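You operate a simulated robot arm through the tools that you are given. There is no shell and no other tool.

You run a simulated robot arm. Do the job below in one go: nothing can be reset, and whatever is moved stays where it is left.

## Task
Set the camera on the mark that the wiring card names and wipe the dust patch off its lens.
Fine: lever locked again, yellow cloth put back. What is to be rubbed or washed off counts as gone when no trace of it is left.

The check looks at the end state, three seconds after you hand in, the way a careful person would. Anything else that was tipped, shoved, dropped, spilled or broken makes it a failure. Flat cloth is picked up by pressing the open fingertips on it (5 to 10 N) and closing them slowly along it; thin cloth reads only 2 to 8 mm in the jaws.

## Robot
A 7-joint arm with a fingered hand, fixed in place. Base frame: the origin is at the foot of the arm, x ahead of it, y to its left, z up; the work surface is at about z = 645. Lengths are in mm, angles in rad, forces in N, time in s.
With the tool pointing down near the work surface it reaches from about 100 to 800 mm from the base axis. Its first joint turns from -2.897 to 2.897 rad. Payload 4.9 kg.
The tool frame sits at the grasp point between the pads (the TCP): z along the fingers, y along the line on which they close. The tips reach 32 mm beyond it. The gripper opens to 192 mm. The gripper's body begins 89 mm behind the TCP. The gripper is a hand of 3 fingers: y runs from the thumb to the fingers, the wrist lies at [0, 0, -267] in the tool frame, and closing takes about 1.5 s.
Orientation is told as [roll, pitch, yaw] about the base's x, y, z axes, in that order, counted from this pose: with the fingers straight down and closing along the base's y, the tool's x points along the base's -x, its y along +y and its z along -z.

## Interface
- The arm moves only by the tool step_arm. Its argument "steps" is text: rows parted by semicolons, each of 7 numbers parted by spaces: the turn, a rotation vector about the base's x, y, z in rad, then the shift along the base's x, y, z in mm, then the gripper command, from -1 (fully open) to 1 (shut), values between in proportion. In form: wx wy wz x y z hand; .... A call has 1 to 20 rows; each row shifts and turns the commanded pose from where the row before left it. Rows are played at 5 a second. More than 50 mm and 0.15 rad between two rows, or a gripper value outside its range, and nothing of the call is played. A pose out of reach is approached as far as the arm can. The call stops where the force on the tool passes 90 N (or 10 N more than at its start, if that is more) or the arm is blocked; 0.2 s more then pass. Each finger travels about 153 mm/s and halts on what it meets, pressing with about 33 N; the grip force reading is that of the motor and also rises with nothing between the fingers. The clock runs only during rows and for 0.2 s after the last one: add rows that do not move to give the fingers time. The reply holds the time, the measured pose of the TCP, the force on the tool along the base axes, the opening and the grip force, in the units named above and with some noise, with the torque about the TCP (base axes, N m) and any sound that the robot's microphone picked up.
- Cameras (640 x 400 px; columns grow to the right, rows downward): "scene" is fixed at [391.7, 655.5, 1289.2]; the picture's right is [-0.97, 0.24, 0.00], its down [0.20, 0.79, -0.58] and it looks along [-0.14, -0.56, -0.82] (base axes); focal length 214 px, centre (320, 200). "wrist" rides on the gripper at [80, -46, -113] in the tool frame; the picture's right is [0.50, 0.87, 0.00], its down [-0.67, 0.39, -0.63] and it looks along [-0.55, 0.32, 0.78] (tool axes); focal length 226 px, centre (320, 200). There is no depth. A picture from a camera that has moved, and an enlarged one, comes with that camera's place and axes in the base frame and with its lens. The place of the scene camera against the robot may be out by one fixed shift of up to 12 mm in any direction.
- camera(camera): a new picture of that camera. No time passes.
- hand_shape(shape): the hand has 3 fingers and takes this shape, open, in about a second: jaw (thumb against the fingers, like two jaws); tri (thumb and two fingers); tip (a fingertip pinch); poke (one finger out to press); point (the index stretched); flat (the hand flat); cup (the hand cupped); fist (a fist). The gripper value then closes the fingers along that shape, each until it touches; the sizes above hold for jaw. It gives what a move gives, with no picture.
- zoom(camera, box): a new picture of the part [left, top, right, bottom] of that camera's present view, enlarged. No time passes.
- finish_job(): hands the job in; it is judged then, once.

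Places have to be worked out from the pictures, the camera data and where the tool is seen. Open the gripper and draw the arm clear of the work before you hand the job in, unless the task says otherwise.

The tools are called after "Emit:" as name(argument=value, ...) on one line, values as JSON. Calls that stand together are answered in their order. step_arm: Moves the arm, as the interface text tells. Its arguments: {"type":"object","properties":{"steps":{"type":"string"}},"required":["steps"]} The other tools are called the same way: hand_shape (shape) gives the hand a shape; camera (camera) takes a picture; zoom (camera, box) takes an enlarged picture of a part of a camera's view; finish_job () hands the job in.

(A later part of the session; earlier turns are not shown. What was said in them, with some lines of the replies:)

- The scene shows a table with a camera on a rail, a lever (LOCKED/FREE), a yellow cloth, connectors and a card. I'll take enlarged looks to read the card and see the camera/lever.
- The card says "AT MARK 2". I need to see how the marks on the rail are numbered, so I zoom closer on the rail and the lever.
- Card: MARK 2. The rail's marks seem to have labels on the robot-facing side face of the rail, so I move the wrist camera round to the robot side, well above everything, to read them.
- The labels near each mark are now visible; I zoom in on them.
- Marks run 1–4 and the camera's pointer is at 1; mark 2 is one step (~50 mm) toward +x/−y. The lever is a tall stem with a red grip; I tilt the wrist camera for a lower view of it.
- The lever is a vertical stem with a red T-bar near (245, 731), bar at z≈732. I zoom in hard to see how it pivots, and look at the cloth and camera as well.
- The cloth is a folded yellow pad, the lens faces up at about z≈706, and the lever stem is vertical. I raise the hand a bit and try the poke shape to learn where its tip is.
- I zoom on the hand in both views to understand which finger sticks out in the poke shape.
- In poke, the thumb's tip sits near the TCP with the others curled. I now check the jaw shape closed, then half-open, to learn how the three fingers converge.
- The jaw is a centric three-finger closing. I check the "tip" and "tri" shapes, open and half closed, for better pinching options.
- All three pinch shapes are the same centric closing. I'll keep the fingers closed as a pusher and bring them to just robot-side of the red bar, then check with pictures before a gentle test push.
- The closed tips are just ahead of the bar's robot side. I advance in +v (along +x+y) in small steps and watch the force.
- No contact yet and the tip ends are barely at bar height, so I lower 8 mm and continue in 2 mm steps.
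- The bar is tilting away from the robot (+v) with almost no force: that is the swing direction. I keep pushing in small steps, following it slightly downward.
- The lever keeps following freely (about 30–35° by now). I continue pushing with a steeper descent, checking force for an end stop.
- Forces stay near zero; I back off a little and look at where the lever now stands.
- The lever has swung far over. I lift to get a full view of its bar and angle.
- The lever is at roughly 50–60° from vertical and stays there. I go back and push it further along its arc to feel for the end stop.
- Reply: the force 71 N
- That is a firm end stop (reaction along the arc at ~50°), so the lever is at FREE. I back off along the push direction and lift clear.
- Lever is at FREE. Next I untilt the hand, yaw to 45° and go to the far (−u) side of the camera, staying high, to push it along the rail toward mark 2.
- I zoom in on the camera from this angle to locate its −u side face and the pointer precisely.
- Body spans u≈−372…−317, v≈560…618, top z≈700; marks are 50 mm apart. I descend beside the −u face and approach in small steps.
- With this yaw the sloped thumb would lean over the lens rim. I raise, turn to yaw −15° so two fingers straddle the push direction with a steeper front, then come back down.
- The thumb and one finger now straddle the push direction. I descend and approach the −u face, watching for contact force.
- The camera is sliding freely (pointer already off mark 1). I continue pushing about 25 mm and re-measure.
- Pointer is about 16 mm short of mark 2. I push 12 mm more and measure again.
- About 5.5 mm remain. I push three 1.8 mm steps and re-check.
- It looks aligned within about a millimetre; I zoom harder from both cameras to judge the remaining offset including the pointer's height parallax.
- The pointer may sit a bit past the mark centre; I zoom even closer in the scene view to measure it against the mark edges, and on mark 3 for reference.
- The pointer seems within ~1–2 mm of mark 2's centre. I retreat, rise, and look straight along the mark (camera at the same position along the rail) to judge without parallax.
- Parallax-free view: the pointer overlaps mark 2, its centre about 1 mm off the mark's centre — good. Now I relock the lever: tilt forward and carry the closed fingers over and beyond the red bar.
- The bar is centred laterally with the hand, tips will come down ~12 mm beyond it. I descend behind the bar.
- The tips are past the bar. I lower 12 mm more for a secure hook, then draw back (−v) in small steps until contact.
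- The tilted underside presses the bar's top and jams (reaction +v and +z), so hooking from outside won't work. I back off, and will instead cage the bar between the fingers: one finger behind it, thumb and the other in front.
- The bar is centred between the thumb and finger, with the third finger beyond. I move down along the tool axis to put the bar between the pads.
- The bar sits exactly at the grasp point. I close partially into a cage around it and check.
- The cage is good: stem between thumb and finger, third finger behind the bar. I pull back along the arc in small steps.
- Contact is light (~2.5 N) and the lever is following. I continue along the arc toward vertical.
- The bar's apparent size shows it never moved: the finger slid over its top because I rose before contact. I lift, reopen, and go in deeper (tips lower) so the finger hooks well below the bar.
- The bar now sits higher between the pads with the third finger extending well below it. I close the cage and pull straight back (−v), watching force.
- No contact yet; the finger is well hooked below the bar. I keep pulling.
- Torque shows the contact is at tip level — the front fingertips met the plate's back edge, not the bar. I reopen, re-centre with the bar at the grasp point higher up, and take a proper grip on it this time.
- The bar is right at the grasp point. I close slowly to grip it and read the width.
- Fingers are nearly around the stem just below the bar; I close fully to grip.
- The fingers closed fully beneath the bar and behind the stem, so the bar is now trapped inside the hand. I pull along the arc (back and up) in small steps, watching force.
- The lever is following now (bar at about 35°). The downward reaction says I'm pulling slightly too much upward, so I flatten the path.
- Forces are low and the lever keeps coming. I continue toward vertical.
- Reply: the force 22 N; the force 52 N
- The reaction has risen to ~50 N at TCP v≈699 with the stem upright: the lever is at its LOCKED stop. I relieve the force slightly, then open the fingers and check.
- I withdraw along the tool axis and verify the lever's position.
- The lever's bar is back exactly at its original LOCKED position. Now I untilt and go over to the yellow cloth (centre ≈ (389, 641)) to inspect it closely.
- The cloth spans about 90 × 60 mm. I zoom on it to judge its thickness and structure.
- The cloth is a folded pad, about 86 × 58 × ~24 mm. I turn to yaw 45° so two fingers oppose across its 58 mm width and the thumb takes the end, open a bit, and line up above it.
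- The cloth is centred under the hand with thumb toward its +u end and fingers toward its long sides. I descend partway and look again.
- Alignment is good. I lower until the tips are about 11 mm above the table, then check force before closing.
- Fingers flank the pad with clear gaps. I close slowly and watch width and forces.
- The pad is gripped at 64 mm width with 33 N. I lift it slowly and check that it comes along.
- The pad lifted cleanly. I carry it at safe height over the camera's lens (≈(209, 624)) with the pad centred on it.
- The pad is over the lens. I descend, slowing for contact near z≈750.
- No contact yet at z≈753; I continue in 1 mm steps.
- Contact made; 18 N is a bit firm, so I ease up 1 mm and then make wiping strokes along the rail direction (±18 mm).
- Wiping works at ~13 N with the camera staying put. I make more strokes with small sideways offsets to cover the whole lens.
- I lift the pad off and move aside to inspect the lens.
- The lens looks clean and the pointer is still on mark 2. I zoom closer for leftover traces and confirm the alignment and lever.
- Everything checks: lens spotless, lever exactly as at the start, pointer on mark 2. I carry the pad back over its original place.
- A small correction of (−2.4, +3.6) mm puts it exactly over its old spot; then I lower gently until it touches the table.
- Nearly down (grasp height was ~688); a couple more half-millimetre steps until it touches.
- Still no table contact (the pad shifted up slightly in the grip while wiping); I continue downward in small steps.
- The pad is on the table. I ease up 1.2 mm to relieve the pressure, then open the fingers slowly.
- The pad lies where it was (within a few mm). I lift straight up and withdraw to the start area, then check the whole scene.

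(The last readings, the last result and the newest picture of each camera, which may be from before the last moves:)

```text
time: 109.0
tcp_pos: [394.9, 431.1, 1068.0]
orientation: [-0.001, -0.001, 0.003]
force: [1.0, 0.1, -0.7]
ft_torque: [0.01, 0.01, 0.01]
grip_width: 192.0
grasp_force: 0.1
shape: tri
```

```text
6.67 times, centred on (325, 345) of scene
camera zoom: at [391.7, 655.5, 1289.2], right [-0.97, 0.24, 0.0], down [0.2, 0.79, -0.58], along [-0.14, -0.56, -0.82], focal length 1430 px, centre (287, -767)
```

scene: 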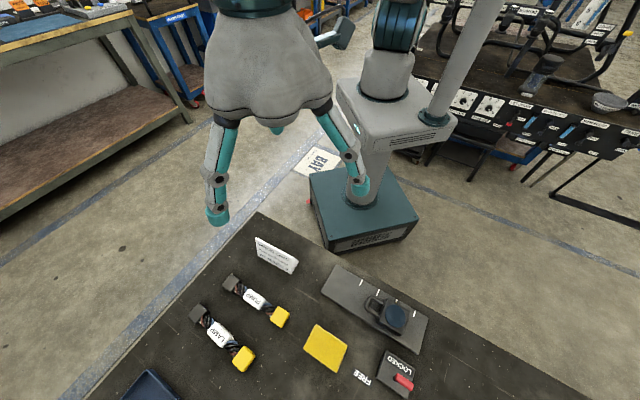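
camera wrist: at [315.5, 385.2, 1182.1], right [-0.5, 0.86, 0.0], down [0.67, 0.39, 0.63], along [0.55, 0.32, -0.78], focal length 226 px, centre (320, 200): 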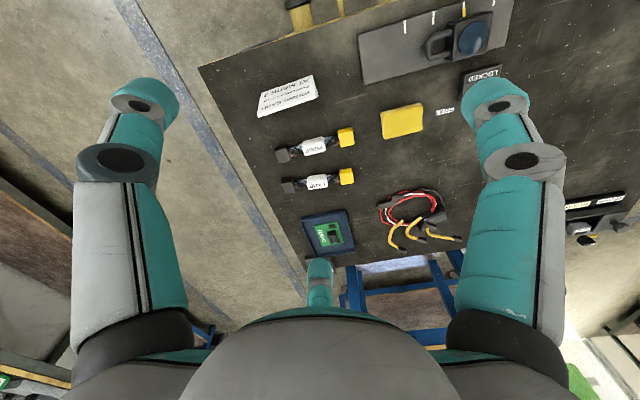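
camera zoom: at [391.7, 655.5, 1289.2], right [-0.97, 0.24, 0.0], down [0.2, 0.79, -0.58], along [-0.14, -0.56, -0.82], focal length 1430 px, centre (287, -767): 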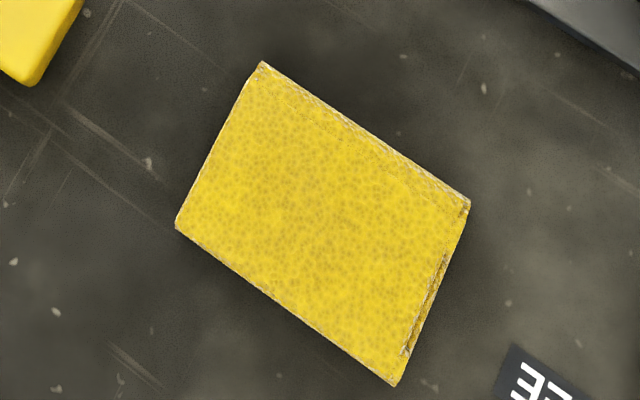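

All objects are in place; the pad is within ~5 mm of its original spot. One last close look at the lens and pointer before handing in.

Emit:
zoom(camera="scene", box=[378, 292, 410, 326])

Emit:
zoom(camera="wrist", box=[440, 0, 510, 60])

```text
11.76 times, centred on (394, 309) of scene
camera zoom: at [391.7, 655.5, 1289.2], right [-0.97, 0.24, 0.0], down [0.2, 0.79, -0.58], along [-0.14, -0.56, -0.82], focal length 2523 px, centre (-551, -1082)
```

zoom: 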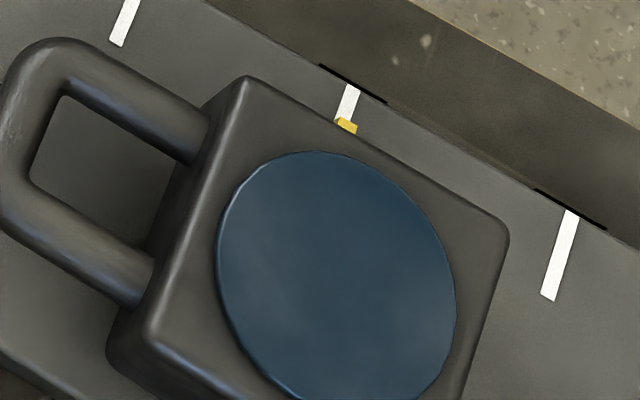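

```text
6.67 times, centred on (475, 30) of wrist
camera zoom: at [315.5, 385.2, 1182.1], right [-0.5, 0.86, 0.0], down [0.67, 0.39, 0.63], along [0.55, 0.32, -0.78], focal length 1507 px, centre (-713, 1333)
```

zoom: 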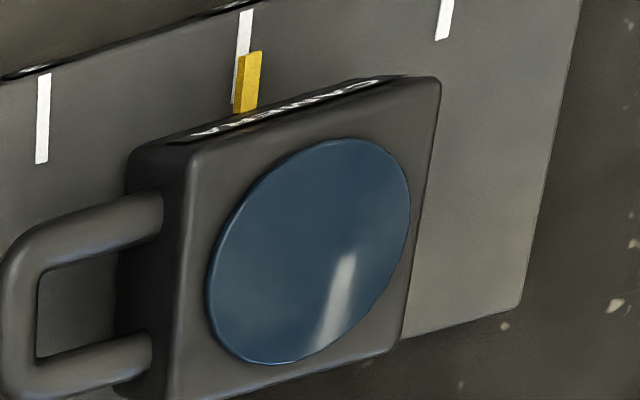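

The lens shows no dust (only a light reflection), the pointer sits on mark 2, the lever is locked, and the cloth is back in place. The gripper is open and clear of the work, so I hand in the job.

Emit:
finish_job()

```text
The job is handed in.
```

The camera is on mark 2, the mark the wiring card names, and I handed the job in. I haven't seen the check's verdict.

- **Position:** the pointer overlaps mark 2, with its centre about 1 mm off the centre of the mark (towards mark 3).
- **Lens:** no dust was visible in close-ups from both cameras, only a light reflection.
- **Lever:** it is back at LOCKED, matching its starting picture.
- **Cloth:** the yellow cloth lies flat within about 5 mm of where it started.

Nothing else in the final pictures looks moved or tipped, and the gripper is open and clear of the work.
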